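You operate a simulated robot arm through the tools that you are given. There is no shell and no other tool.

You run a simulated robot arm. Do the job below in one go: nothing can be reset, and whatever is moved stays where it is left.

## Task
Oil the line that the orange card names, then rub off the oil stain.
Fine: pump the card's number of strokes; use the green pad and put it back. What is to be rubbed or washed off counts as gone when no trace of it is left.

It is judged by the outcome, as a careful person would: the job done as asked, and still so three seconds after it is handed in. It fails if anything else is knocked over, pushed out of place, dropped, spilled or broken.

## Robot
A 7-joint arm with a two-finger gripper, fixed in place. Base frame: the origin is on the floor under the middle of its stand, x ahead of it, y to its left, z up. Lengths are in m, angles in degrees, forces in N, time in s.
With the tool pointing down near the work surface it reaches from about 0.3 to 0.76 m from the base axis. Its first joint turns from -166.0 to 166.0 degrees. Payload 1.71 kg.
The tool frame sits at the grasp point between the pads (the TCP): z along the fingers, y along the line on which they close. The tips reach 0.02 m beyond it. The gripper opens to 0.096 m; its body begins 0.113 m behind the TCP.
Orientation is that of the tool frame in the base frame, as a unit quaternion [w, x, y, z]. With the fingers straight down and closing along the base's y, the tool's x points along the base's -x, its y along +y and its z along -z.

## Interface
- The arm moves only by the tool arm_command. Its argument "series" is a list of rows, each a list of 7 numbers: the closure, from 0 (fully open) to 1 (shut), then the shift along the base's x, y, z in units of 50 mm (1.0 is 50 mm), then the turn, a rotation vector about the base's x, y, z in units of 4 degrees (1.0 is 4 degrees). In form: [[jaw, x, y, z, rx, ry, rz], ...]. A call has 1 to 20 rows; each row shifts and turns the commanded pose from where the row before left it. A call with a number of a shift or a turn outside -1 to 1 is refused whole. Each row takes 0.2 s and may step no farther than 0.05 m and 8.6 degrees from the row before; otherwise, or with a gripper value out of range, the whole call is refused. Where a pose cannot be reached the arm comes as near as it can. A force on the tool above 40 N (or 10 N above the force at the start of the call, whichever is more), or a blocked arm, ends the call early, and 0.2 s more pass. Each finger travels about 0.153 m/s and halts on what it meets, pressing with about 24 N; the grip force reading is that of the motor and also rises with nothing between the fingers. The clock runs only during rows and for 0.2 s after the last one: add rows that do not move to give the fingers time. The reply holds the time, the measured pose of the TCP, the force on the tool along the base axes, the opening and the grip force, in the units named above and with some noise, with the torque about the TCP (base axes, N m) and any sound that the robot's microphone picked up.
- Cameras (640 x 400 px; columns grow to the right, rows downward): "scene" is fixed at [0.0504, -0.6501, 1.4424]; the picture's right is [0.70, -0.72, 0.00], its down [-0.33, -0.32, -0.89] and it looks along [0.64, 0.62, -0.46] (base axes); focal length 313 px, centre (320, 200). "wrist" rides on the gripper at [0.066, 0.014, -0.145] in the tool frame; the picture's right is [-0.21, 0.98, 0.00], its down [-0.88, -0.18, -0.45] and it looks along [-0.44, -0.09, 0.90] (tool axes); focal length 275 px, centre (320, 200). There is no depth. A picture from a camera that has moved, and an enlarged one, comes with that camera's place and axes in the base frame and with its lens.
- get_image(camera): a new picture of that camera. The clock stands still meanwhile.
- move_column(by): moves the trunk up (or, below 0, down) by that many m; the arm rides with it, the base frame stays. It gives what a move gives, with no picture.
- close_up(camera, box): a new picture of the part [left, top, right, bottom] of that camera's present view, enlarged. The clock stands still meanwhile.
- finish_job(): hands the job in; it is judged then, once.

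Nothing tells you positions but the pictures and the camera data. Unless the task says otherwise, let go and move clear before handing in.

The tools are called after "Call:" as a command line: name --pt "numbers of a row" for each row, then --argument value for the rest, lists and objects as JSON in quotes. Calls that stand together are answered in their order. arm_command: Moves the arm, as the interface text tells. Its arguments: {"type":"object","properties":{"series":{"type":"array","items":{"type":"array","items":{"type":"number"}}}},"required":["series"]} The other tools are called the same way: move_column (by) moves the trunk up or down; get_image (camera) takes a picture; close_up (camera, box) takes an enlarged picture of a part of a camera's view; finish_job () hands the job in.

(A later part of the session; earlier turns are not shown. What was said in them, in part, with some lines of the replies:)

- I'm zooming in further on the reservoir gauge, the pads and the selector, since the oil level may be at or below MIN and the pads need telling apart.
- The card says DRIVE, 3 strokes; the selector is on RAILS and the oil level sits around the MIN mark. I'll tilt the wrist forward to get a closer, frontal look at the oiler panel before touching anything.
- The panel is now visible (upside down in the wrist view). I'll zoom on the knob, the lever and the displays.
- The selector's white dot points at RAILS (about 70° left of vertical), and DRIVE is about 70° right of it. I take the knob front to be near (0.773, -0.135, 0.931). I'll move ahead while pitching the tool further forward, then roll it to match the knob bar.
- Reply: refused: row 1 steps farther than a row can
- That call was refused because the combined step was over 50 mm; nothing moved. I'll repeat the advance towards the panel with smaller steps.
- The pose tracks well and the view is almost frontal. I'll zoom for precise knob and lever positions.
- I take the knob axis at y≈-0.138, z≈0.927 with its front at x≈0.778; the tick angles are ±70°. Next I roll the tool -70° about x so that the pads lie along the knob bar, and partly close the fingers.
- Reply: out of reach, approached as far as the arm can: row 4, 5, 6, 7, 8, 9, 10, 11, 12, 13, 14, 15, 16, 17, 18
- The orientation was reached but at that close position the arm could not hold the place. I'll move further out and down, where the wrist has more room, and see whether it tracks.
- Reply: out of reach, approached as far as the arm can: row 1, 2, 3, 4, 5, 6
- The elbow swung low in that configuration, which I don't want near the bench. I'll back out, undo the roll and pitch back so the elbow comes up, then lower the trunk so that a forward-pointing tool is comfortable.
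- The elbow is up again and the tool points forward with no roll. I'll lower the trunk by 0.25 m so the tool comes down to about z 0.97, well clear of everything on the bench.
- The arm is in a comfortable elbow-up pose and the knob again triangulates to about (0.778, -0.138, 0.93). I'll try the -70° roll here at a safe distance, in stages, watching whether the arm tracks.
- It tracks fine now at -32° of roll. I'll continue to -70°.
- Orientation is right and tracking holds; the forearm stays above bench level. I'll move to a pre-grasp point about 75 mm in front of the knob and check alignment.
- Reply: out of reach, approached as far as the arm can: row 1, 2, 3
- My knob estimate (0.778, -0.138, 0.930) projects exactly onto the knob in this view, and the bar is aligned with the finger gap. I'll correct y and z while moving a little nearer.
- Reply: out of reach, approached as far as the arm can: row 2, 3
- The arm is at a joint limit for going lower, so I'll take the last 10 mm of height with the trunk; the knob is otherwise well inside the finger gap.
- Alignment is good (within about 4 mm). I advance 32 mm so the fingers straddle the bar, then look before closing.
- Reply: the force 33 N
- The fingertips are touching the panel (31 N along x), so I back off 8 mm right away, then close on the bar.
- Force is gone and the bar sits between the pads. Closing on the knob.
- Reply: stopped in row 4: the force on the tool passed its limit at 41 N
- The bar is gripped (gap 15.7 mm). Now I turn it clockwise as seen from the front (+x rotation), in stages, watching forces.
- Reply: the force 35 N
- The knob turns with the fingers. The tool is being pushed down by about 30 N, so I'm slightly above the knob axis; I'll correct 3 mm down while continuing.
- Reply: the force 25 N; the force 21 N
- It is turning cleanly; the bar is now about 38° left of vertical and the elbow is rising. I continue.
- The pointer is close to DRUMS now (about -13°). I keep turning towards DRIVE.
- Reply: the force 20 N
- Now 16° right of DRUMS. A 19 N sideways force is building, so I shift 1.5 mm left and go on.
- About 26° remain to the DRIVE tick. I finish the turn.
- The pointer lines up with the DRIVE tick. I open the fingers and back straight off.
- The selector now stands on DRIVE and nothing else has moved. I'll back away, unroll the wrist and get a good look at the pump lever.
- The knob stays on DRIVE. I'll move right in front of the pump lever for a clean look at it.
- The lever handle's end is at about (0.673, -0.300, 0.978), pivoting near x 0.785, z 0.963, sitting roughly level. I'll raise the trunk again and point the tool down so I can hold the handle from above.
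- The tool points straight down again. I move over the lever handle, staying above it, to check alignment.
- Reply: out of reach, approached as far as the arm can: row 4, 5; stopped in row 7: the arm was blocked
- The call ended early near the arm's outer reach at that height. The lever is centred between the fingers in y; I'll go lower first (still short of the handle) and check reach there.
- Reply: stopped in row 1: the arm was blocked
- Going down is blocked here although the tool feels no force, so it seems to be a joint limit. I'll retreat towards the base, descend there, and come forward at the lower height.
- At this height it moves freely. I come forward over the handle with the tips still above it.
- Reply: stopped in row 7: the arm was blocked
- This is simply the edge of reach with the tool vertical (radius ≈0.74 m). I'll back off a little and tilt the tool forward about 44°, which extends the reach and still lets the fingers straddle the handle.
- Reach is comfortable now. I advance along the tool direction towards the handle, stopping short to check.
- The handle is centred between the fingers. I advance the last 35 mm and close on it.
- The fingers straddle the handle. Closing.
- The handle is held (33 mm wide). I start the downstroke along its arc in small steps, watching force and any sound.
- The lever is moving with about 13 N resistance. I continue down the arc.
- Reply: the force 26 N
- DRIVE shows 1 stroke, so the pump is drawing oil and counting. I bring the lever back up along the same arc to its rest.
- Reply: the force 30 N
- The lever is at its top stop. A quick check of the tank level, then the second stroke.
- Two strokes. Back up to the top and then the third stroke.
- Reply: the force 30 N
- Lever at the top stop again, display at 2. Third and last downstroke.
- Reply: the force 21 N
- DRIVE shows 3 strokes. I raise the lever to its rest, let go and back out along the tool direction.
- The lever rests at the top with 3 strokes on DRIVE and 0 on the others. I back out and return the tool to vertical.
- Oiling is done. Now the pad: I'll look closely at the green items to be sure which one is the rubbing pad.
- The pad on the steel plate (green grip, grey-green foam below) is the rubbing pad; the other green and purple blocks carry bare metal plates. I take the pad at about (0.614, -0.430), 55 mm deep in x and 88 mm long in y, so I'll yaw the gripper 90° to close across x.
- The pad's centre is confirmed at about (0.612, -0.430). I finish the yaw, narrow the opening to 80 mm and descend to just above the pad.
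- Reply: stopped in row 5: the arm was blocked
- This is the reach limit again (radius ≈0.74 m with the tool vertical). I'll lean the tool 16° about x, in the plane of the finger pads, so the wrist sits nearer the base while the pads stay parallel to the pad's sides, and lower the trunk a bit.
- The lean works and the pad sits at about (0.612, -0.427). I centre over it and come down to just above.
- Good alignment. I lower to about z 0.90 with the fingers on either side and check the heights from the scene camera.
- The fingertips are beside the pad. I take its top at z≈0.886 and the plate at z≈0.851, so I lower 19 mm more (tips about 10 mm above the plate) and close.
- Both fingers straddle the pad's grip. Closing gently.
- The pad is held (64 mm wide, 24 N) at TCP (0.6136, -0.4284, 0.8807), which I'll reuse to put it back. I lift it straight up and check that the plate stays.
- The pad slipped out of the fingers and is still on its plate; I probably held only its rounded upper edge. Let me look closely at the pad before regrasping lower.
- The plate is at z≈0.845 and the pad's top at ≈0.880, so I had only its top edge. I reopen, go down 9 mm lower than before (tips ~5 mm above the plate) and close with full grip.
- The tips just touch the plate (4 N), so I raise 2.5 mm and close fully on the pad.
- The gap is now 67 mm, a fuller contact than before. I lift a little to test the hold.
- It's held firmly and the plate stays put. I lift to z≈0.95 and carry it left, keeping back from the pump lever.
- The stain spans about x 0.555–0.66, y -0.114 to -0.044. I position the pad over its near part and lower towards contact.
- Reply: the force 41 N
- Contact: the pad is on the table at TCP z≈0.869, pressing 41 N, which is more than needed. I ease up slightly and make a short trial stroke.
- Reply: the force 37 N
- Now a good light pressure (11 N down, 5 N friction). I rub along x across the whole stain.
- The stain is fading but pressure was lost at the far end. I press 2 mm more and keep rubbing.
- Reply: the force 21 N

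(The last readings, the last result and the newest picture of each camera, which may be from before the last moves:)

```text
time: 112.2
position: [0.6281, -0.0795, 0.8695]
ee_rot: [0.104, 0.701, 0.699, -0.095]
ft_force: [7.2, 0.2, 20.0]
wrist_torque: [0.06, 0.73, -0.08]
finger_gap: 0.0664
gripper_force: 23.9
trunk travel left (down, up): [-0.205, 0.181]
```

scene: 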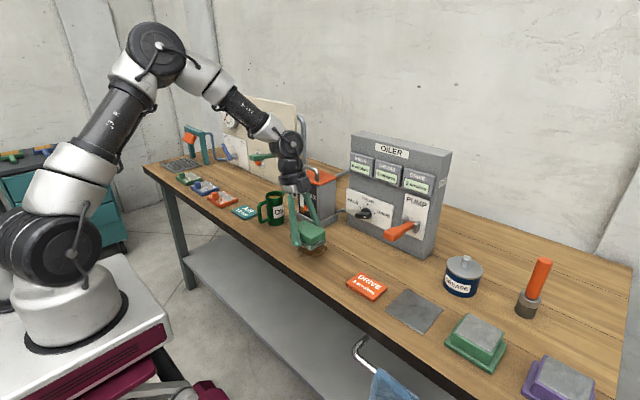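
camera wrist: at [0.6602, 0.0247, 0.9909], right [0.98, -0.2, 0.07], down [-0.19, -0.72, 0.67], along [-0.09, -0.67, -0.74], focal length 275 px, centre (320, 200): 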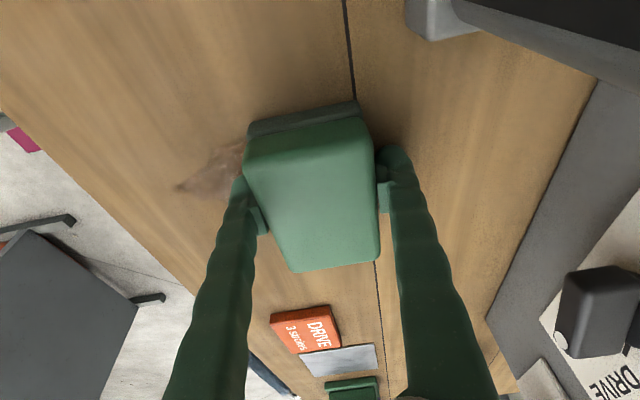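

20 N now; good. Full passes back and forth.

Call:
arm_command --pt "1 -0.2 0 0 0 0 0" --pt "1 -0.2 0 0 0 0 0" --pt "1 -0.2 0 0 0 0 0" --pt "1 -0.2 0 0 0 0 0" --pt "1 -0.2 0 0 0 0 0" --pt "1 -0.2 0 0 0 0 0" --pt "1 0.2 0 0 0 0 0" --pt "1 0.2 0 0 0 0 0" --pt "1 0.2 0 0 0 0 0" --pt "1 0.2 0 0 0 0 0" --pt "1 0.2 0 0 0 0 0" --pt "1 0.2 0 0 0 0 0" --pt "1 0.2 0 0 0 0 0" --pt "1 -0.2 0 0 0 0 0" --pt "1 -0.2 0 0 0 0 0" --pt "1 -0.2 0 0 0 0 0" --pt "1 -0.2 0 0 0 0 0" --pt "1 -0.2 0 0 0 0 0" --pt "1 -0.2 0 0 0 0 0" --pt "1 -0.2 0 0 0 0 0"

Call:
close_up --camera "scene" --box '[270, 200, 370, 280]'

Call:
get_image --camera "wrist"

```text
time: 113.2
position: [0.5761, -0.0793, 0.8801]
ee_rot: [0.111, 0.701, 0.699, -0.087]
ft_force: [-0.6, 0.3, -0.4]
wrist_torque: [0.0, -0.06, 0.07]
finger_gap: 0.0668
gripper_force: 23.8
trunk travel left (down, up): [-0.205, 0.181]
stopped in row 4: the force on the tool passed its limit at 50 N (the readings are from after the stop); the commanded pose is now the measured one
```

```text
5.00 times, centred on (320, 240) of scene
camera zoom: at [0.0504, -0.6501, 1.4424], right [0.7, -0.72, 0.0], down [-0.33, -0.32, -0.89], along [0.64, 0.62, -0.46], focal length 1563 px, centre (320, 0)
```

zoom: 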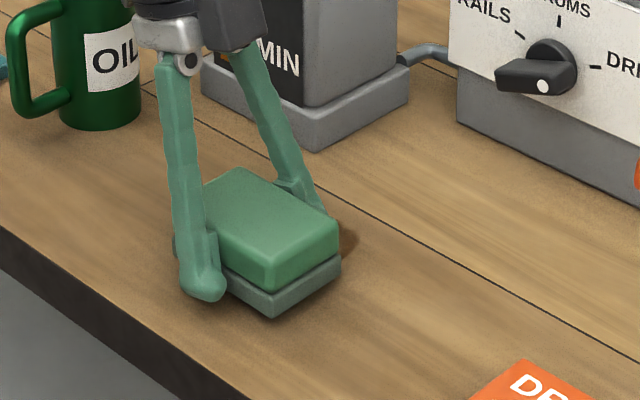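

```text
taken
camera wrist: at [0.5872, 0.0243, 1.0008], right [0.98, -0.2, 0.09], down [-0.2, -0.72, 0.67], along [-0.07, -0.67, -0.74], focal length 275 px, centre (320, 200)
```

wrist: 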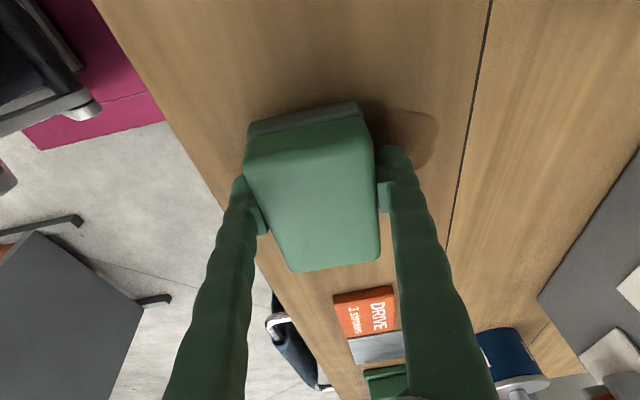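

Pressure rose towards the near end (the commanded path is slightly sloped against the table). I restore the small tilt, re-lower, and rub with a compensating z slope.

Call:
arm_command --pt "1 0 0 0 0 0.37 0" --pt "1 0 0 -0.1 0 0 0" --pt "1 0 0 -0.08 0 0 0" --pt "1 0 0 0 0 0 0"

```text
time: 114.2
position: [0.5774, -0.0804, 0.8693]
ee_rot: [0.101, 0.7, 0.701, -0.098]
ft_force: [0.6, 0.1, 3.6]
wrist_torque: [0.0, 0.16, 0.03]
finger_gap: 0.0666
gripper_force: 23.9
trunk travel left (down, up): [-0.205, 0.181]
```

Call:
arm_command --pt "1 0 0 -0.03 0 0 0" --pt "1 0.15 0 -0.005 0 0 0" --pt "1 0.15 0 -0.005 0 0 0" --pt "1 0.15 0 -0.005 0 0 0"

```text
time: 115.2
position: [0.5994, -0.0787, 0.8688]
ee_rot: [0.102, 0.7, 0.7, -0.098]
ft_force: [-12.0, -1.5, 30.8]
wrist_torque: [0.31, 1.0, 0.23]
finger_gap: 0.0669
gripper_force: 23.9
trunk travel left (down, up): [-0.205, 0.181]
```

Call:
arm_command --pt "1 0.1 0 0.016 0 0 0" --pt "1 0.2 0 -0.005 0 0 0" --pt "1 0.2 0 -0.005 0 0 0" --pt "1 0.2 0 -0.005 0 0 0" --pt "1 0.2 0 -0.005 0 0 0"

```text
time: 116.2
position: [0.619, -0.0788, 0.8772]
ee_rot: [0.106, 0.701, 0.699, -0.093]
ft_force: [-0.5, 0.5, -0.8]
wrist_torque: [0.01, -0.01, 0.0]
finger_gap: 0.0667
gripper_force: 24.5
trunk travel left (down, up): [-0.205, 0.181]
stopped in row 4: the force on the tool passed its limit at 46 N (the readings are from after the stop); the commanded pose is now the measured one
```

The force is rising too stiffly; I suspect the fingertips themselves touch the table. Let me look closely.

Call:
close_up --camera "scene" --box '[295, 225, 345, 265]'

Call:
get_image --camera "wrist"

```text
10.00 times, centred on (320, 245) of scene
camera zoom: at [0.0504, -0.6501, 1.4424], right [0.7, -0.72, 0.0], down [-0.33, -0.32, -0.89], along [0.64, 0.62, -0.46], focal length 3126 px, centre (320, -250)
```

zoom: 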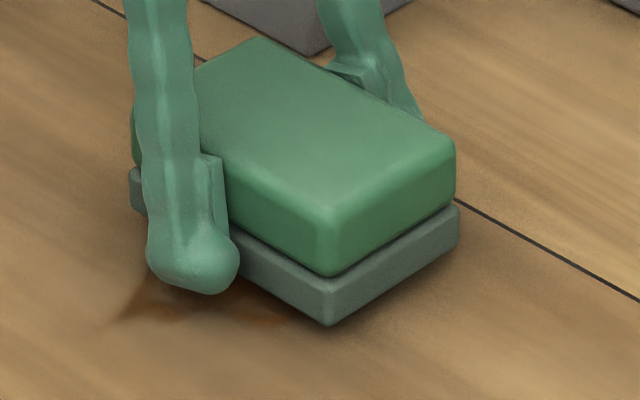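

```text
taken
camera wrist: at [0.6325, 0.0243, 0.9982], right [0.98, -0.2, 0.08], down [-0.2, -0.72, 0.67], along [-0.08, -0.67, -0.74], focal length 275 px, centre (320, 200)
```

wrist: 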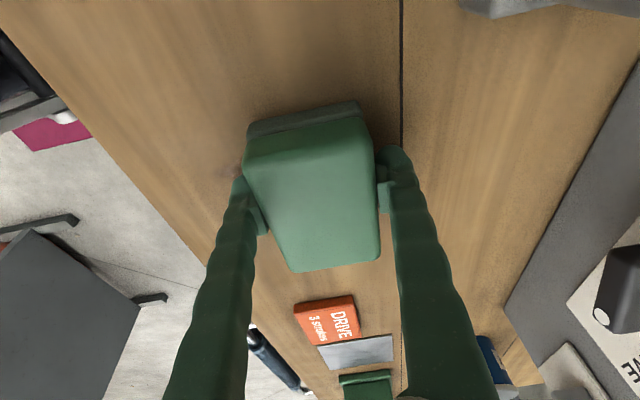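

The torque shows the load sits on the near (-x) fingertip, not on the pad: the tips are only ~2 mm above the pad's underside. I'll set the pad down here, open, level the tool, and regrasp about 4 mm higher.

Call:
arm_command --pt "1 0 0 -0.06 0 0.27 0" --pt "1 0 0 -0.06 0 0 0" --pt "1 0 0 0 0 0 0"

```text
time: 117.0
position: [0.6207, -0.0797, 0.8691]
ee_rot: [0.099, 0.701, 0.7, -0.099]
ft_force: [0.0, 1.1, -1.4]
wrist_torque: [0.01, 0.0, 0.01]
finger_gap: 0.0665
gripper_force: 24.1
trunk travel left (down, up): [-0.205, 0.181]
```

Call:
arm_command --pt "1 0 0 -0.03 0 0 0" --pt "1 0 0 0 0 0 0"

```text
time: 117.6
position: [0.62, -0.0797, 0.8682]
ee_rot: [0.1, 0.7, 0.7, -0.1]
ft_force: [-0.6, 0.2, 5.3]
wrist_torque: [0.01, -0.14, 0.0]
finger_gap: 0.0664
gripper_force: 24.4
trunk travel left (down, up): [-0.205, 0.181]
```

Contact is light now. I release the pad here, rise 4.5 mm and grip it again.

Call:
arm_command --pt "0.28 0 0 0 0 0 0" --pt "0.2 0 0 0 0 0 0" --pt "0.2 0 0 0.09 0 0 0" --pt "0.2 0 0 0 0 0 0"

Call:
close_up --camera "scene" --box '[295, 225, 345, 265]'

Call:
get_image --camera "wrist"

```text
time: 118.6
position: [0.6198, -0.0791, 0.8729]
ee_rot: [0.099, 0.7, 0.7, -0.1]
ft_force: [0.2, 0.1, 0.6]
wrist_torque: [0.01, 0.0, 0.02]
finger_gap: 0.0768
gripper_force: 0.0
trunk travel left (down, up): [-0.205, 0.181]
```

```text
10.00 times, centred on (320, 245) of scene
camera zoom: at [0.0504, -0.6501, 1.4424], right [0.7, -0.72, 0.0], down [-0.33, -0.32, -0.89], along [0.64, 0.62, -0.46], focal length 3126 px, centre (320, -250)
```

zoom: 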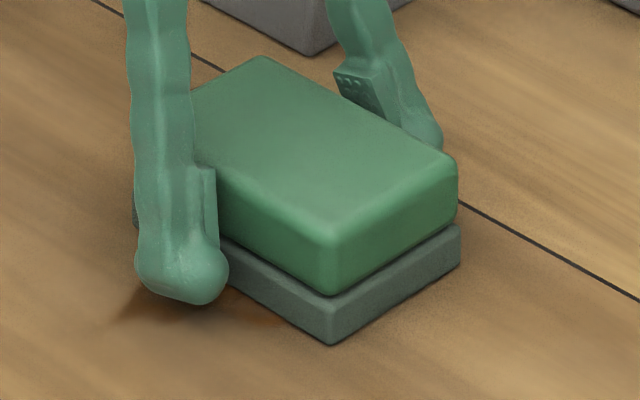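

```text
taken
camera wrist: at [0.6356, 0.0244, 0.9944], right [0.98, -0.2, 0.06], down [-0.18, -0.72, 0.67], along [-0.09, -0.67, -0.74], focal length 275 px, centre (320, 200)
```

wrist: 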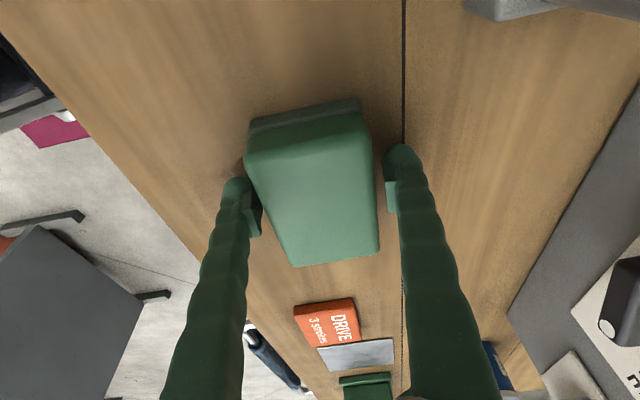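

Call:
arm_command --pt "0.35 0 0 0 0 0 0" --pt "0.5 0 0 0 0 0 0" --pt "0.7 0 0 0 0 0 0" --pt "1 0 0 0 0 0 0" --pt "1 0 0 0 0 0 0"

Call:
close_up --camera "scene" --box '[295, 225, 345, 265]'

```text
time: 119.8
position: [0.6197, -0.0791, 0.8733]
ee_rot: [0.099, 0.7, 0.7, -0.1]
ft_force: [-0.2, -0.3, -0.3]
wrist_torque: [-0.01, 0.03, 0.01]
finger_gap: 0.0669
gripper_force: 23.4
trunk travel left (down, up): [-0.205, 0.181]
```

```text
10.00 times, centred on (320, 245) of scene
camera zoom: at [0.0504, -0.6501, 1.4424], right [0.7, -0.72, 0.0], down [-0.33, -0.32, -0.89], along [0.64, 0.62, -0.46], focal length 3126 px, centre (320, -250)
```

zoom: 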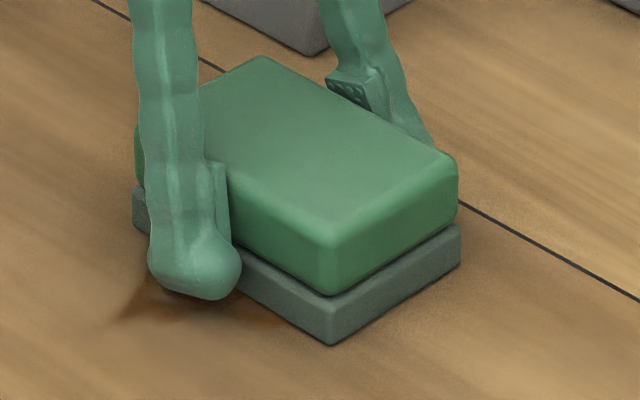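

Gripped at full width again, about 4.5 mm higher. Now a gentle press and a trial stroke, checking where the load sits.

Call:
arm_command --pt "1 0 0 -0.03 0 0 0" --pt "1 0 0 0 0 0 0"

```text
time: 120.4
position: [0.6214, -0.0792, 0.8735]
ee_rot: [0.1, 0.701, 0.7, -0.099]
ft_force: [-1.5, 0.7, 10.9]
wrist_torque: [0.03, 0.22, -0.01]
finger_gap: 0.0665
gripper_force: 24.1
trunk travel left (down, up): [-0.205, 0.181]
```

Call:
arm_command --pt "1 -0.15 0 0 0 0.05 0" --pt "1 -0.2 0 0 0 0 0" --pt "1 -0.2 0 0 0 0 0" --pt "1 -0.2 0 0 0 0 0" --pt "1 -0.15 0 0 0 0 0"

```text
time: 121.6
position: [0.5752, -0.0803, 0.873]
ee_rot: [0.099, 0.699, 0.701, -0.1]
ft_force: [7.3, -0.2, 22.8]
wrist_torque: [0.3, 0.03, -0.07]
finger_gap: 0.0665
gripper_force: 24.2
trunk travel left (down, up): [-0.205, 0.181]
```

Well centred contact now (23 N down, 7 N friction). Forward stroke with a slight downward slope.

Call:
arm_command --pt "1 0.2 0 -0.004 0 0 0" --pt "1 0.2 0 -0.004 0 0 0" --pt "1 0.2 0 -0.004 0 0 0" --pt "1 0.2 0 -0.004 0 0 0" --pt "1 0.2 0 -0.004 0 0 0" --pt "1 0.2 0 -0.004 0 0 0" --pt "1 0.2 0 -0.004 0 0 0"

Call:
close_up --camera "scene" --box '[270, 210, 370, 280]'

```text
time: 123.2
position: [0.6449, -0.0788, 0.8715]
ee_rot: [0.099, 0.699, 0.701, -0.1]
ft_force: [-3.7, 0.2, 15.1]
wrist_torque: [0.23, 0.05, 0.09]
finger_gap: 0.0664
gripper_force: 24.1
trunk travel left (down, up): [-0.205, 0.181]
```

```text
5.71 times, centred on (320, 245) of scene
camera zoom: at [0.0504, -0.6501, 1.4424], right [0.7, -0.72, 0.0], down [-0.33, -0.32, -0.89], along [0.64, 0.62, -0.46], focal length 1786 px, centre (320, -57)
```

zoom: 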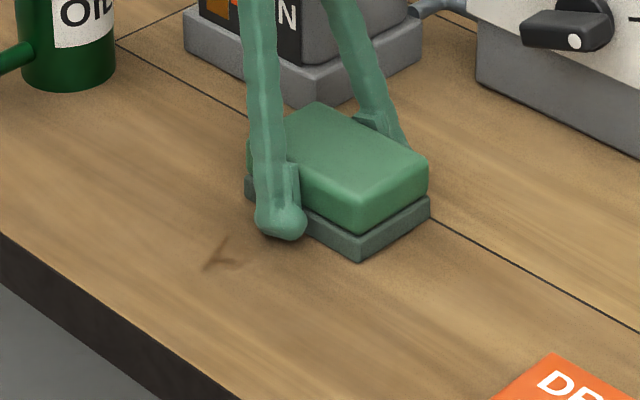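

The stain is coming off cleanly; only a trace near its tip remains visible. More full strokes, reaching further towards the near tip.

Call:
arm_command --pt "1 -0.2 0 0.004 0 0 0" --pt "1 -0.2 0 0.004 0 0 0" --pt "1 -0.2 0 0.004 0 0 0" --pt "1 -0.2 0 0.004 0 0 0" --pt "1 -0.2 0 0.004 0 0 0" --pt "1 -0.2 0 0.004 0 0 0" --pt "1 -0.2 0 0.004 0 0 0" --pt "1 -0.2 0 0.004 0 0 0" --pt "1 -0.15 0 0.004 0 0 0"

Call:
get_image --camera "wrist"

```text
time: 125.2
position: [0.5574, -0.0805, 0.8729]
ee_rot: [0.097, 0.7, 0.7, -0.102]
ft_force: [0.4, 0.0, 0.7]
wrist_torque: [0.01, 0.0, 0.02]
finger_gap: 0.0667
gripper_force: 23.7
trunk travel left (down, up): [-0.205, 0.181]
```

```text
taken
camera wrist: at [0.573, 0.0244, 0.9932], right [0.98, -0.2, 0.05], down [-0.18, -0.72, 0.67], along [-0.1, -0.67, -0.74], focal length 275 px, centre (320, 200)
```

wrist: 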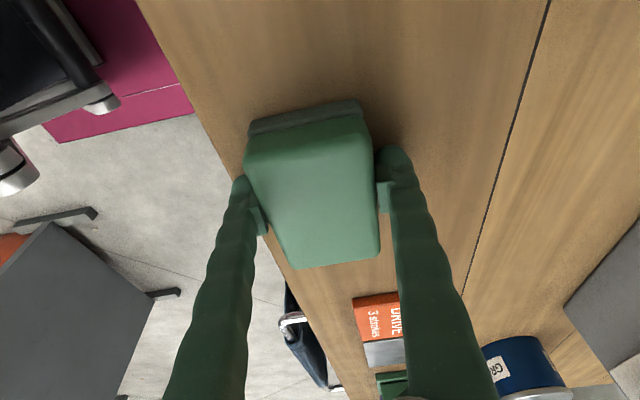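

Contact was lost at the near end; I press 1.5 mm more and check.

Call:
arm_command --pt "1 0 0 -0.03 0 0 0" --pt "1 0.1 0 0 0 0 0"

```text
time: 125.8
position: [0.5626, -0.0785, 0.8727]
ee_rot: [0.099, 0.7, 0.7, -0.101]
ft_force: [-0.2, 0.3, 1.0]
wrist_torque: [0.06, 0.07, 0.0]
finger_gap: 0.0665
gripper_force: 23.9
trunk travel left (down, up): [-0.205, 0.181]
```

Call:
arm_command --pt "1 0 0 -0.03 0 0 0" --pt "1 0.1 0 0 0 0 0"

```text
time: 126.4
position: [0.5668, -0.0792, 0.8705]
ee_rot: [0.099, 0.7, 0.7, -0.1]
ft_force: [-6.8, -0.8, 19.8]
wrist_torque: [0.25, -0.01, 0.07]
finger_gap: 0.0668
gripper_force: 24.4
trunk travel left (down, up): [-0.205, 0.181]
```

20 N again. Continue full strokes.

Call:
arm_command --pt "1 0.2 0 -0.003 0 0 0" --pt "1 0.2 0 -0.003 0 0 0" --pt "1 0.2 0 -0.003 0 0 0" --pt "1 0.2 0 -0.003 0 0 0" --pt "1 0.2 0 -0.003 0 0 0" --pt "1 0.2 0 -0.003 0 0 0" --pt "1 0.2 0 -0.003 0 0 0" --pt "1 0.2 0 -0.003 0 0 0"

Call:
close_up --camera "scene" --box '[270, 210, 370, 280]'

Call:
get_image --camera "wrist"

```text
time: 128.2
position: [0.6463, -0.0802, 0.8682]
ee_rot: [0.099, 0.699, 0.701, -0.099]
ft_force: [-7.7, -1.0, 19.9]
wrist_torque: [0.16, -0.03, 0.02]
finger_gap: 0.0669
gripper_force: 24.0
trunk travel left (down, up): [-0.205, 0.181]
```

```text
5.71 times, centred on (320, 245) of scene
camera zoom: at [0.0504, -0.6501, 1.4424], right [0.7, -0.72, 0.0], down [-0.33, -0.32, -0.89], along [0.64, 0.62, -0.46], focal length 1786 px, centre (320, -57)
```

zoom: 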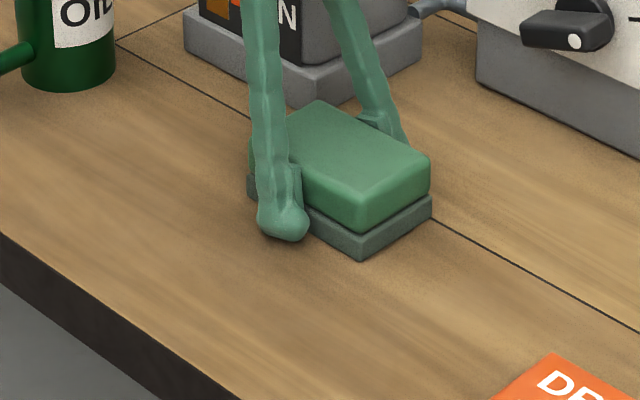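

```text
taken
camera wrist: at [0.6618, 0.0243, 0.9909], right [0.98, -0.2, 0.05], down [-0.18, -0.72, 0.67], along [-0.09, -0.67, -0.74], focal length 275 px, centre (320, 200)
```

wrist: 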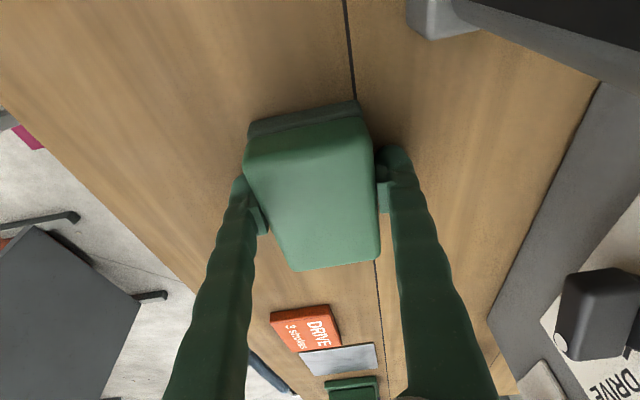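

No trace is visible on the near part. To be sure of the edges I add passes shifted 12 mm to each side.

Call:
arm_command --pt "1 0 0.12 0 0 0 0" --pt "1 0 0.12 0 0 0 0" --pt "1 -0.2 0 0.003 0 0 0" --pt "1 -0.2 0 0.003 0 0 0" --pt "1 -0.2 0 0.003 0 0 0" --pt "1 -0.2 0 0.003 0 0 0" --pt "1 -0.2 0 0.003 0 0 0" --pt "1 -0.2 0 0.003 0 0 0" --pt "1 -0.2 0 0.003 0 0 0" --pt "1 -0.2 0 0.003 0 0 0"

```text
time: 130.4
position: [0.5656, -0.0664, 0.8707]
ee_rot: [0.097, 0.7, 0.701, -0.101]
ft_force: [3.0, 0.6, 17.3]
wrist_torque: [0.13, -0.34, -0.02]
finger_gap: 0.0667
gripper_force: 24.4
trunk travel left (down, up): [-0.205, 0.181]
```

Call:
arm_command --pt "1 0 -0.16 0 0 0 0" --pt "1 0 -0.16 0 0 0 0" --pt "1 0 -0.16 0 0 0 0" --pt "1 0.2 0 -0.003 0 0 0" --pt "1 0.2 0 -0.003 0 0 0" --pt "1 0.2 0 -0.003 0 0 0" --pt "1 0.2 0 -0.003 0 0 0" --pt "1 0.2 0 -0.003 0 0 0" --pt "1 0.2 0 -0.003 0 0 0" --pt "1 0.2 0 -0.003 0 0 0" --pt "1 0.2 0 -0.003 0 0 0"

```text
time: 132.8
position: [0.6471, -0.0915, 0.8693]
ee_rot: [0.099, 0.7, 0.7, -0.101]
ft_force: [-3.1, 0.0, 9.3]
wrist_torque: [0.09, -0.03, 0.03]
finger_gap: 0.0668
gripper_force: 24.3
trunk travel left (down, up): [-0.205, 0.181]
```

Another centre pass back, then I lift and inspect.

Call:
arm_command --pt "1 0 0.12 -0.01 0 0 0" --pt "1 0 0.12 -0.01 0 0 0" --pt "1 -0.2 0 0.003 0 0 0" --pt "1 -0.2 0 0.003 0 0 0" --pt "1 -0.2 0 0.003 0 0 0" --pt "1 -0.2 0 0.003 0 0 0" --pt "1 -0.2 0 0.003 0 0 0" --pt "1 -0.2 0 0.003 0 0 0" --pt "1 -0.2 0 0.003 0 0 0" --pt "1 -0.2 0 0.003 0 0 0"

Call:
close_up --camera "scene" --box '[270, 210, 370, 280]'

```text
time: 135.0
position: [0.567, -0.0802, 0.8692]
ee_rot: [0.099, 0.699, 0.701, -0.099]
ft_force: [8.4, 1.2, 26.6]
wrist_torque: [0.08, -0.57, -0.03]
finger_gap: 0.0666
gripper_force: 23.5
trunk travel left (down, up): [-0.205, 0.181]
```

```text
5.71 times, centred on (320, 245) of scene
camera zoom: at [0.0504, -0.6501, 1.4424], right [0.7, -0.72, 0.0], down [-0.33, -0.32, -0.89], along [0.64, 0.62, -0.46], focal length 1786 px, centre (320, -57)
```

zoom: 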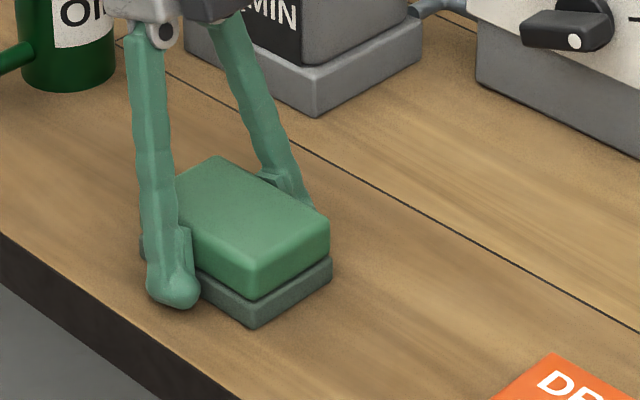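

The far part looks clean too. I lift the pad and move off to inspect the whole area.

Call:
arm_command --pt "1 0 0 0.2 0 0 0" --pt "1 0 0 0.3 0 0 0" --pt "1 0 0 0.4 0 0 0" --pt "1 0 0 0.5 0 0 0" --pt "1 0 -0.4 0.2 0 0 0" --pt "1 0 -0.6 0 0 0 0" --pt "1 0 -0.6 0 0 0 0" --pt "1 0 -0.6 0 0 0 0" --pt "1 0 0 0 0 0 0"

Call:
close_up --camera "scene" --box '[280, 220, 350, 270]'

Call:
get_image --camera "scene"

Call:
get_image --camera "wrist"

```text
time: 137.0
position: [0.5681, -0.1897, 0.9496]
ee_rot: [0.098, 0.7, 0.701, -0.1]
ft_force: [0.1, -0.3, -1.1]
wrist_torque: [-0.01, 0.01, -0.01]
finger_gap: 0.0664
gripper_force: 24.3
trunk travel left (down, up): [-0.205, 0.181]
```

```text
8.00 times, centred on (315, 245) of scene
camera zoom: at [0.0504, -0.6501, 1.4424], right [0.7, -0.72, 0.0], down [-0.33, -0.32, -0.89], along [0.64, 0.62, -0.46], focal length 2501 px, centre (360, -160)
```

zoom: 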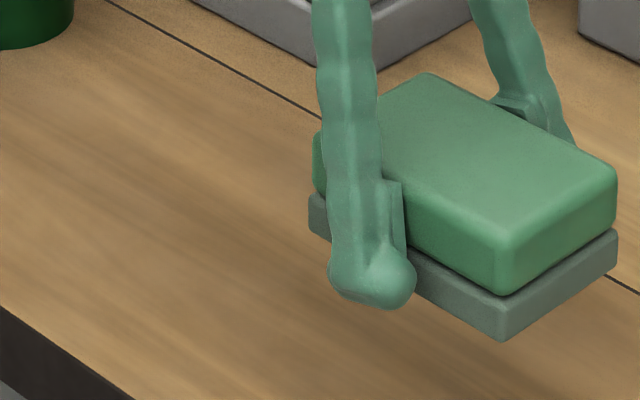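

```text
taken
```

scene: 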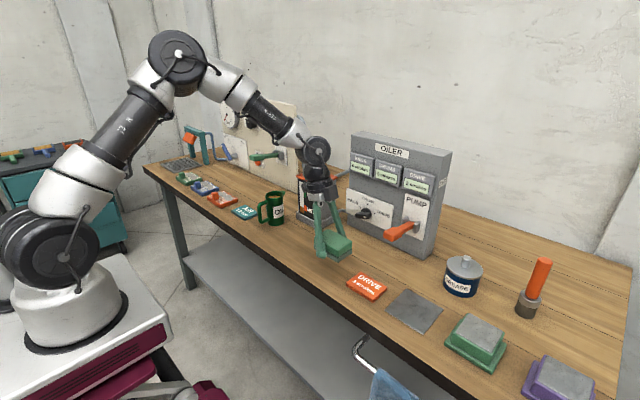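

```text
taken
camera wrist: at [0.5831, -0.0861, 1.0696], right [0.98, -0.2, 0.05], down [-0.18, -0.72, 0.67], along [-0.09, -0.67, -0.74], focal length 275 px, centre (320, 200)
```

wrist: 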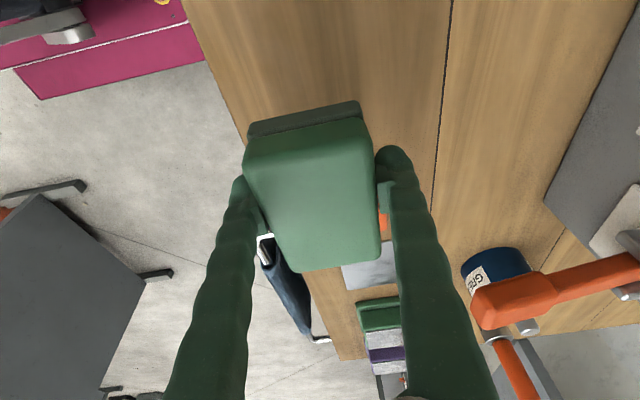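

The pad still covers part of the view; I move it further right, then look at the stain area unobstructed.

Call:
arm_command --pt "1 0 -0.7 0 0 0 0" --pt "1 0 -0.7 0 0 0 0" --pt "1 0 -0.7 0 0 0 0" --pt "1 0 -0.4 0 0 0 0" --pt "1 0 0 0 0 0 0"

Call:
close_up --camera "scene" --box '[280, 225, 350, 275]'

Call:
close_up --camera "scene" --box '[370, 250, 470, 350]'

Call:
get_image --camera "wrist"

```text
time: 138.2
position: [0.5684, -0.3146, 0.9489]
ee_rot: [0.098, 0.699, 0.701, -0.101]
ft_force: [-0.5, 0.2, -0.9]
wrist_torque: [-0.03, -0.01, -0.01]
finger_gap: 0.0666
gripper_force: 23.9
trunk travel left (down, up): [-0.205, 0.181]
```

```text
8.00 times, centred on (315, 250) of scene
camera zoom: at [0.0504, -0.6501, 1.4424], right [0.7, -0.72, 0.0], down [-0.33, -0.32, -0.89], along [0.64, 0.62, -0.46], focal length 2501 px, centre (360, -200)
```

zoom: 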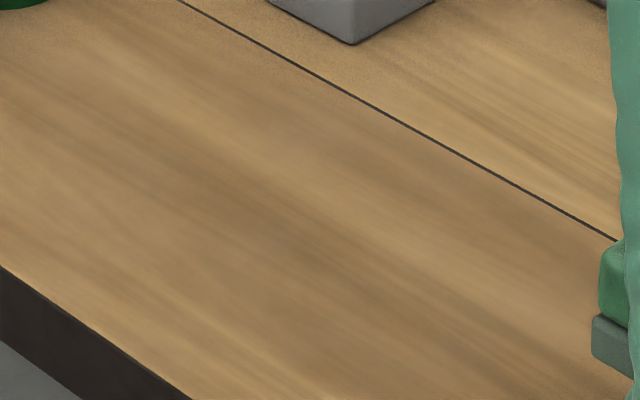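

```text
4.00 times, centred on (420, 300) of scene
camera zoom: at [0.0504, -0.6501, 1.4424], right [0.7, -0.72, 0.0], down [-0.33, -0.32, -0.89], along [0.64, 0.62, -0.46], focal length 1250 px, centre (-80, -200)
```

zoom: 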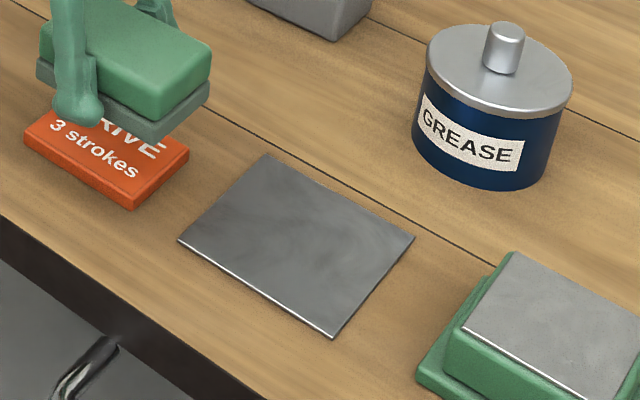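

```text
taken
camera wrist: at [0.5839, -0.2104, 1.0695], right [0.98, -0.2, 0.05], down [-0.18, -0.72, 0.67], along [-0.09, -0.67, -0.74], focal length 275 px, centre (320, 200)
```

wrist: 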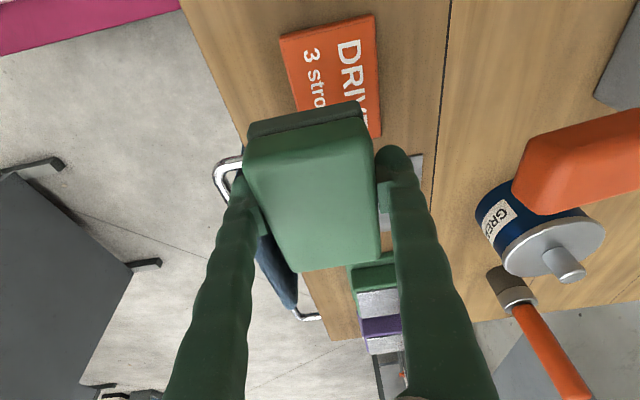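

The area looks clean. I'll enlarge further to be sure no faint trace remains before putting the pad away.

Call:
close_up --camera "scene" --box '[292, 236, 336, 264]'

Call:
close_up --camera "scene" --box '[300, 240, 322, 258]'

```text
14.29 times, centred on (314, 250) of scene
camera zoom: at [0.0504, -0.6501, 1.4424], right [0.7, -0.72, 0.0], down [-0.33, -0.32, -0.89], along [0.64, 0.62, -0.46], focal length 4466 px, centre (406, -514)
```

zoom: 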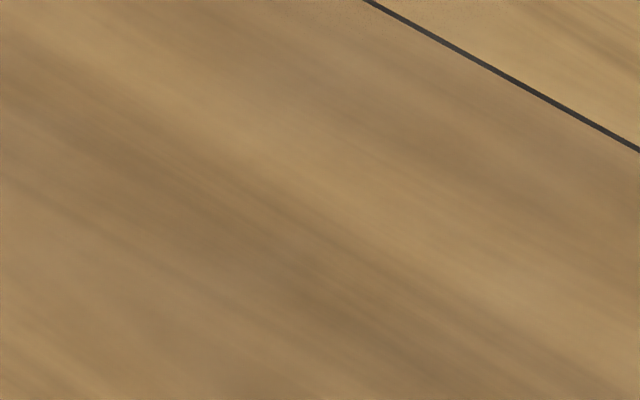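

```text
16.00 times, centred on (311, 249) of scene
camera zoom: at [0.0504, -0.6501, 1.4424], right [0.7, -0.72, 0.0], down [-0.33, -0.32, -0.89], along [0.64, 0.62, -0.46], focal length 5001 px, centre (464, -584)
```

zoom: 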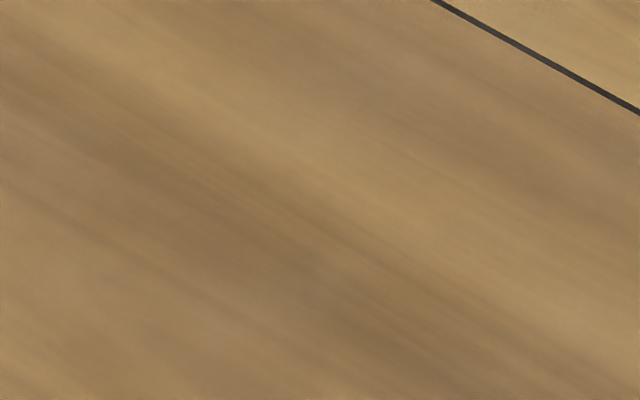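

No trace is left. Now I return the pad above its plate at the recorded position (0.613, -0.429).

Call:
arm_command --pt "1 0 -0.6 0 0 0 0" --pt "1 0 -0.6 0 0 0 0" --pt "1 0 -0.6 0 0 0 0" --pt "1 0.3 -0.48 0 0 0 0" --pt "1 0.3 0 0 0 0 0" --pt "1 0.3 0 0 0 0 0" --pt "1 0 0 -0.4 0 0 0" --pt "1 0 0 -0.4 0 0 0" --pt "1 0 0 0 0 0 0"

Call:
get_image --camera "wrist"

Call:
close_up --camera "scene" --box '[370, 240, 470, 340]'

```text
time: 140.2
position: [0.6133, -0.4279, 0.9081]
ee_rot: [0.098, 0.699, 0.701, -0.101]
ft_force: [-0.5, -0.3, -1.6]
wrist_torque: [0.0, 0.03, 0.0]
finger_gap: 0.0667
gripper_force: 24.0
trunk travel left (down, up): [-0.205, 0.181]
```

```text
taken
camera wrist: at [0.6288, -0.3249, 1.0295], right [0.98, -0.2, 0.05], down [-0.18, -0.72, 0.67], along [-0.09, -0.67, -0.74], focal length 275 px, centre (320, 200)
```

wrist: 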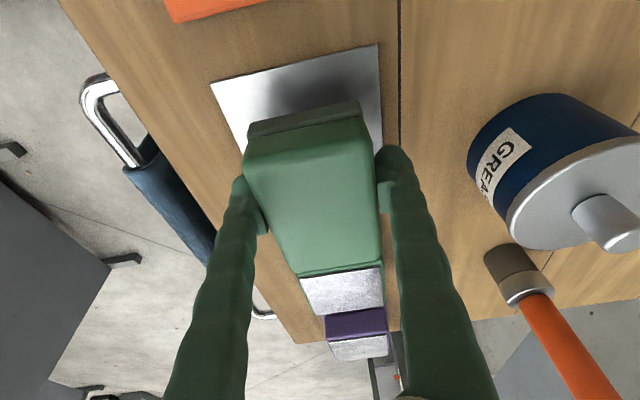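

```text
4.00 times, centred on (420, 290) of scene
camera zoom: at [0.0504, -0.6501, 1.4424], right [0.7, -0.72, 0.0], down [-0.33, -0.32, -0.89], along [0.64, 0.62, -0.46], focal length 1250 px, centre (-80, -160)
```

zoom: 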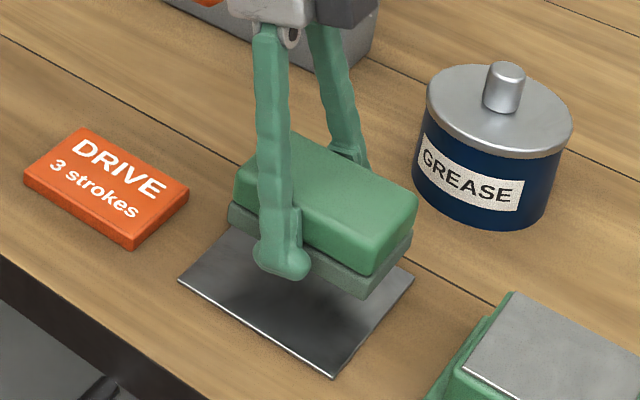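

Directly over the plate. I lower it gently until it touches.

Call:
arm_command --pt "1 0 -0.02 -0.2 0 0 0" --pt "1 0 0 -0.2 0 0 0" --pt "1 0 0 -0.15 0 0 0" --pt "1 0 0 -0.05 0 0 0" --pt "1 0 0 0 0 0 0"

```text
time: 141.4
position: [0.6132, -0.4313, 0.8785]
ee_rot: [0.097, 0.7, 0.7, -0.101]
ft_force: [0.1, -0.4, -0.5]
wrist_torque: [-0.01, -0.01, -0.01]
finger_gap: 0.0664
gripper_force: 24.2
trunk travel left (down, up): [-0.205, 0.181]
```

Call:
arm_command --pt "1 0 0.02 -0.04 0 0 0" --pt "1 0 0.02 -0.03 0 0 0" --pt "1 0 0 0 0 0 0"

```text
time: 142.2
position: [0.6141, -0.4281, 0.8747]
ee_rot: [0.098, 0.7, 0.7, -0.101]
ft_force: [1.5, 0.3, 0.2]
wrist_torque: [-0.02, -0.03, 0.01]
finger_gap: 0.0667
gripper_force: 24.7
trunk travel left (down, up): [-0.205, 0.181]
```

Call:
arm_command --pt "1 0 0 -0.03 0 0 0" --pt "1 0 0 0 0 0 0"

Call:
close_up --camera "scene" --box '[395, 275, 455, 335]'

```text
time: 142.8
position: [0.6127, -0.4277, 0.8741]
ee_rot: [0.098, 0.7, 0.7, -0.102]
ft_force: [0.6, -0.5, -0.6]
wrist_torque: [0.01, 0.0, -0.01]
finger_gap: 0.0668
gripper_force: 24.3
trunk travel left (down, up): [-0.205, 0.181]
```

```text
6.67 times, centred on (425, 305) of scene
camera zoom: at [0.0504, -0.6501, 1.4424], right [0.7, -0.72, 0.0], down [-0.33, -0.32, -0.89], along [0.64, 0.62, -0.46], focal length 2084 px, centre (-380, -500)
```

zoom: 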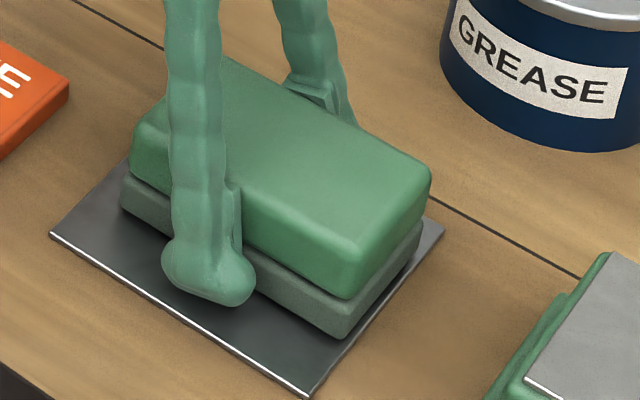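

Call:
arm_command --pt "1 0 0 -0.03 0 0 0" --pt "1 0 0 0 0 0 0"

```text
time: 143.4
position: [0.6132, -0.4277, 0.8716]
ee_rot: [0.099, 0.699, 0.701, -0.1]
ft_force: [-0.3, 0.4, 1.5]
wrist_torque: [0.03, -0.11, 0.02]
finger_gap: 0.0665
gripper_force: 23.5
trunk travel left (down, up): [-0.205, 0.181]
```

It is just touching down. I open the fingers and lift away straight up.

Call:
arm_command --pt "0.28 0 0 0 0 0 0" --pt "0.2 0 0 0 0 0 0" --pt "0.12 0 0 0 0 0 0" --pt "0.12 0 0 0.1 0 0 0" --pt "0.12 0 0 0.3 0 0 0" --pt "0.12 0 0 0.4 0 0 0" --pt "0.12 0 0 0.4 0 0 0" --pt "0.12 0 0 0.4 0 0 0" --pt "0.12 0 0 0 0 0 0"

Call:
get_image --camera "wrist"

Call:
close_up --camera "scene" --box '[370, 240, 470, 340]'

```text
time: 145.4
position: [0.6129, -0.4278, 0.9532]
ee_rot: [0.098, 0.7, 0.7, -0.101]
ft_force: [-1.3, 0.1, 0.5]
wrist_torque: [-0.03, -0.01, 0.02]
finger_gap: 0.0845
gripper_force: 0.0
trunk travel left (down, up): [-0.205, 0.181]
```

```text
taken
camera wrist: at [0.6292, -0.3237, 1.0736], right [0.98, -0.2, 0.05], down [-0.18, -0.72, 0.67], along [-0.09, -0.67, -0.74], focal length 275 px, centre (320, 200)
```

wrist: 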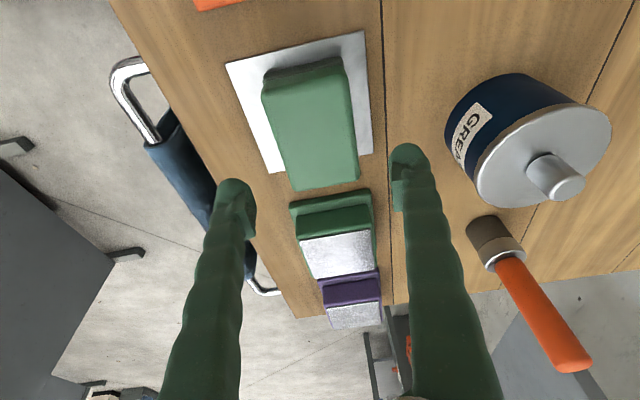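

```text
4.00 times, centred on (420, 290) of scene
camera zoom: at [0.0504, -0.6501, 1.4424], right [0.7, -0.72, 0.0], down [-0.33, -0.32, -0.89], along [0.64, 0.62, -0.46], focal length 1250 px, centre (-80, -160)
```

zoom: 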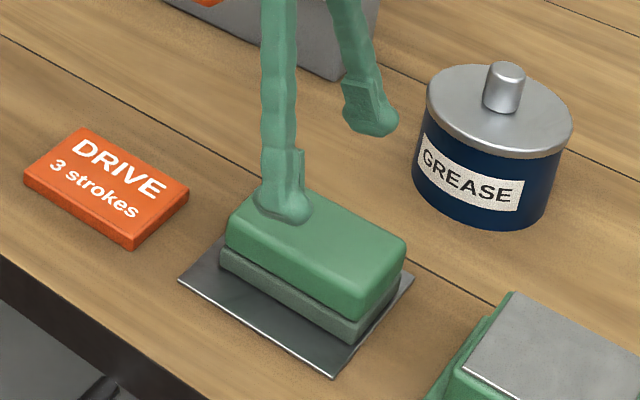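

The pad is back on its plate as it was. I move clear, upwards and back, and then inspect everything once more, including the stain area from above.

Call:
arm_command --pt "0.12 -0.3 0.2 0.6 0 0 0" --pt "0.12 -0.5 0.4 0.6 1 0 0" --pt "0.12 -0.5 0.5 0.6 1 0 0" --pt "0.12 -0.5 0.5 0.6 1 0 0" --pt "0.12 -0.5 0.5 0.5 1 0 0" --pt "0.12 -0.3 0.5 0 0 0 0" --pt "0.12 0 0.7 0 0 0 0" --pt "0.12 0 0.7 0 0 0 0" --pt "0.12 0 0.7 0 0 0 0" --pt "0.12 0 0.7 0 0 0 0" --pt "0.12 0 0.7 0 0 0 0" --pt "0.12 0 0 0 0 0 0"

Call:
get_image --camera "wrist"

Call:
get_image --camera "scene"

```text
time: 148.0
position: [0.4823, -0.1213, 1.098]
ee_rot: [-0.001, 0.707, 0.708, -0.003]
ft_force: [1.0, 0.2, 0.8]
wrist_torque: [0.04, 0.0, -0.01]
finger_gap: 0.0844
gripper_force: 0.0
trunk travel left (down, up): [-0.205, 0.181]
```

```text
taken
camera wrist: at [0.4986, -0.056, 1.2423], right [0.98, -0.2, 0.0], down [-0.18, -0.88, 0.45], along [-0.09, -0.44, -0.89], focal length 275 px, centre (320, 200)
```

wrist: 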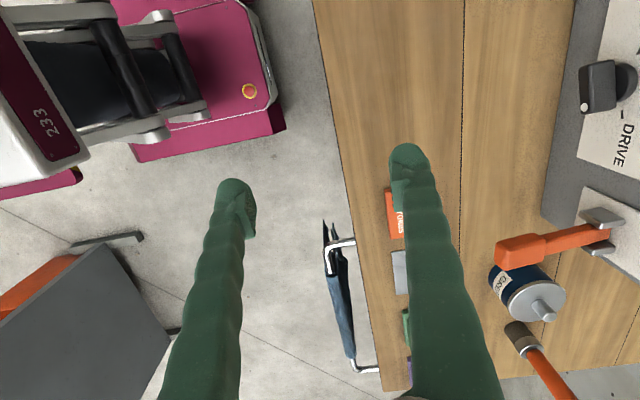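

```text
taken
```

scene: 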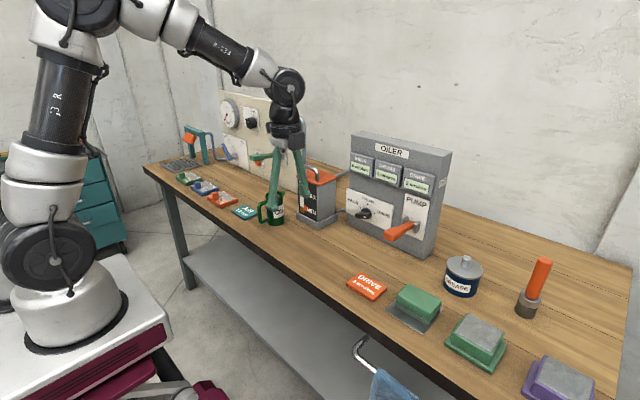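

Call:
close_up --camera "wrist" --box '[330, 0, 490, 150]'

Call:
close_up --camera "scene" --box '[270, 220, 350, 275]'

Call:
close_up --camera "scene" --box '[335, 140, 455, 260]'

Call:
close_up --camera "scene" --box '[330, 260, 470, 350]'

```text
2.67 times, centred on (410, 75) of wrist
camera zoom: at [0.4986, -0.056, 1.2423], right [0.98, -0.2, 0.0], down [-0.18, -0.88, 0.45], along [-0.09, -0.44, -0.89], focal length 734 px, centre (80, 533)
```

zoom: 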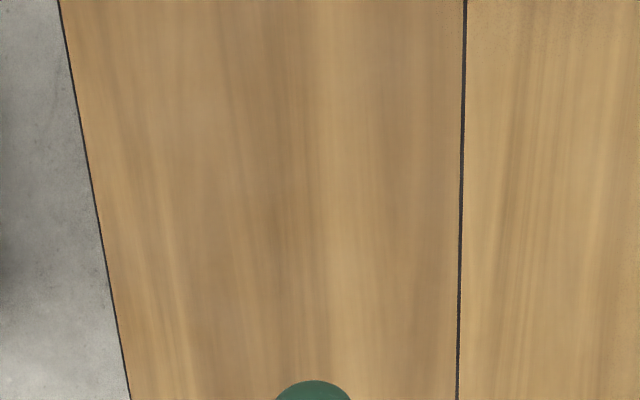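

```text
7.27 times, centred on (310, 248) of scene
camera zoom: at [0.0504, -0.6501, 1.4424], right [0.7, -0.72, 0.0], down [-0.33, -0.32, -0.89], along [0.64, 0.62, -0.46], focal length 2273 px, centre (393, -146)
```

zoom: 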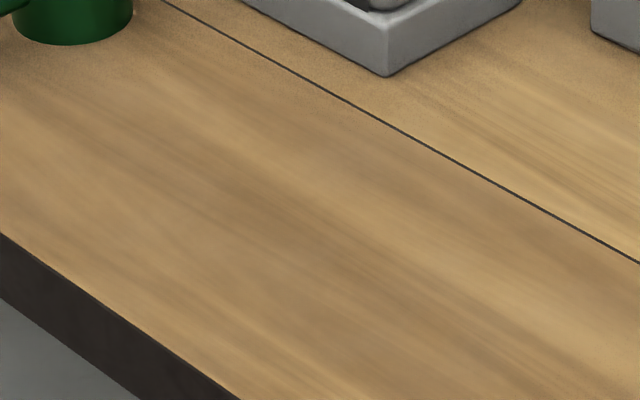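

```text
3.33 times, centred on (395, 200) of scene
camera zoom: at [0.0504, -0.6501, 1.4424], right [0.7, -0.72, 0.0], down [-0.33, -0.32, -0.89], along [0.64, 0.62, -0.46], focal length 1042 px, centre (70, 200)
```

zoom: 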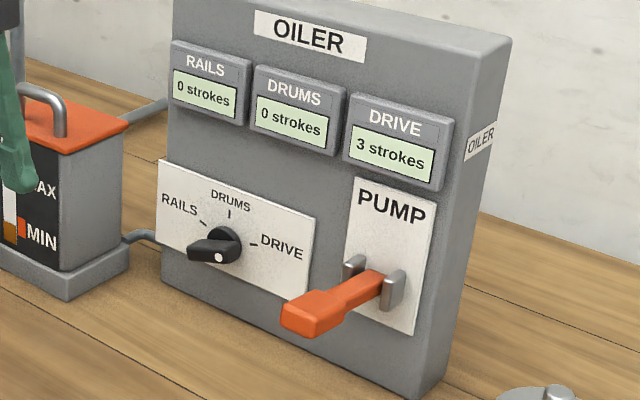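

```text
4.44 times, centred on (400, 305) of scene
camera zoom: at [0.0504, -0.6501, 1.4424], right [0.7, -0.72, 0.0], down [-0.33, -0.32, -0.89], along [0.64, 0.62, -0.46], focal length 1389 px, centre (-36, -267)
```

zoom: 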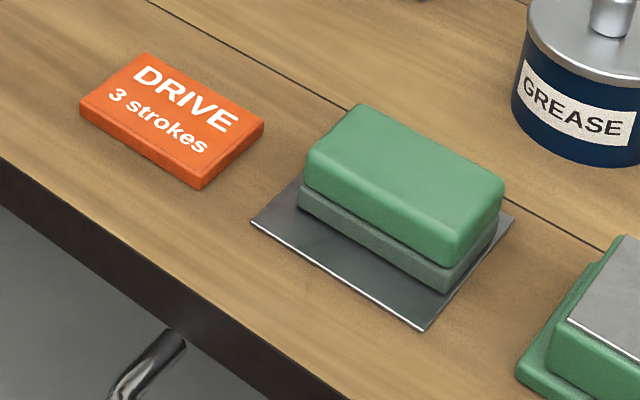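

Displays, knob, lever, card and pad are all right. For certainty I take one closer look at the former stain from above.

Call:
arm_command --pt "0.12 0.4 0.4 -0.4 0 0 0" --pt "0.12 0.4 0.4 -0.4 0 0 0" --pt "0.12 0.4 0.4 -0.4 0 0 0" --pt "0.12 0.4 0.4 -0.4 0 0 0" --pt "0.12 0 0.2 0 0 0 0" --pt "0.12 0 0 0 0 0 0"

Call:
get_image --camera "wrist"

Call:
close_up --camera "wrist" --box '[240, 60, 480, 200]'

```text
time: 149.4
position: [0.5634, -0.0327, 1.0156]
ee_rot: [-0.001, 0.706, 0.708, -0.002]
ft_force: [0.2, -0.6, 0.2]
wrist_torque: [0.01, -0.02, -0.01]
finger_gap: 0.0846
gripper_force: 0.0
trunk travel left (down, up): [-0.205, 0.181]
```

```text
taken
camera wrist: at [0.5788, 0.034, 1.162], right [0.98, -0.2, 0.0], down [-0.18, -0.88, 0.45], along [-0.09, -0.44, -0.89], focal length 275 px, centre (320, 200)
```

wrist: 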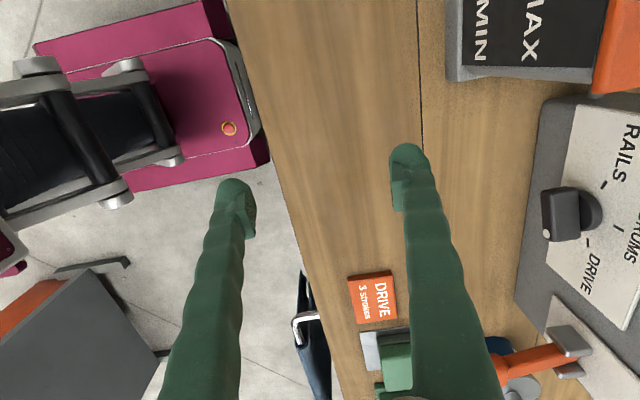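

```text
2.67 times, centred on (360, 130) of wrist
camera zoom: at [0.5788, 0.034, 1.162], right [0.98, -0.2, 0.0], down [-0.18, -0.88, 0.45], along [-0.09, -0.44, -0.89], focal length 734 px, centre (213, 387)
```

zoom: 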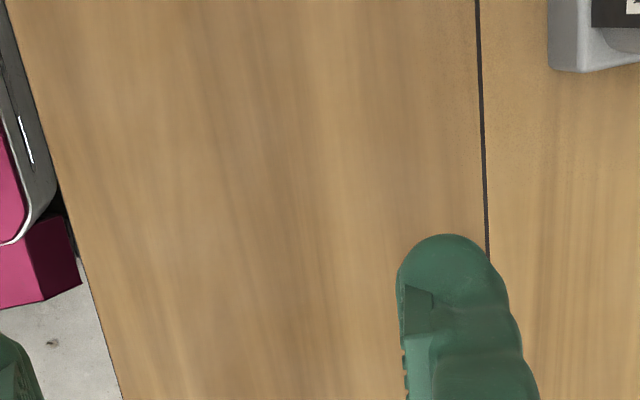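

The wood is clean there, only grain. I retreat to a clear position and hand in.

Call:
arm_command --pt "0.12 -0.3 -0.3 0.6 0 0 0" --pt "0.12 -0.4 -0.4 0.6 0 0 0" --pt "0.12 -0.5 -0.5 0.6 0 0 0" --pt "0.12 -0.5 -0.5 0.4 0 0 0" --pt "0.12 -0.3 -0.5 0 0 0 0" --pt "0.12 0 0 0 0 0 0" --pt "0.12 0 0 0 0 0 0"

Call:
get_image --camera "scene"

```text
time: 151.0
position: [0.4635, -0.1441, 1.1271]
ee_rot: [0.0, 0.706, 0.708, -0.003]
ft_force: [0.6, 0.7, -0.1]
wrist_torque: [-0.01, -0.02, -0.03]
finger_gap: 0.0845
gripper_force: 0.1
trunk travel left (down, up): [-0.205, 0.181]
```

```text
taken
```

scene: 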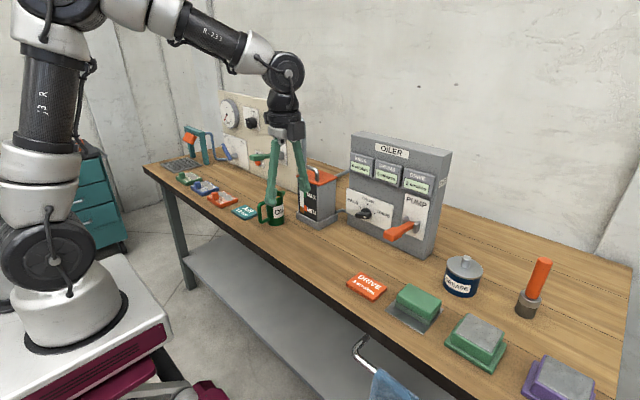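

The selector is on DRIVE with 3 strokes counted, the stain is gone, and the green pad is back on its plate. Nothing else has moved and the arm is clear, so I hand the job in.

Call:
finish_job

```text
The job is handed in.
```

The DRIVE line is oiled with 3 strokes, the oil stain is rubbed off, and the job is handed in.

- **Oiling:** I turned the selector from RAILS to DRIVE and pumped the lever three times. The display shows 3 strokes on DRIVE and 0 on RAILS and DRUMS. The lever is back at its top rest, and I left the selector on DRIVE.
- **Tank:** The oil level was already around the MIN mark before I started. The pump drew oil and counted every stroke, so I did not top it up.
- **Stain:** I rubbed it with the green pad until close-up pictures from both cameras showed only wood grain.
- **Pad:** It slipped once when I first lifted it, without leaving its plate. It is back on the plate within a few millimetres of where it started.

While lining up on the knob, the fingertips pressed on the panel with about 31 N for a moment. I backed off straight away, and the pictures show nothing moved. The fingertips also scraped the bench lightly during the first rubbing strokes, before I regripped the pad higher. I saw no marks afterwards.
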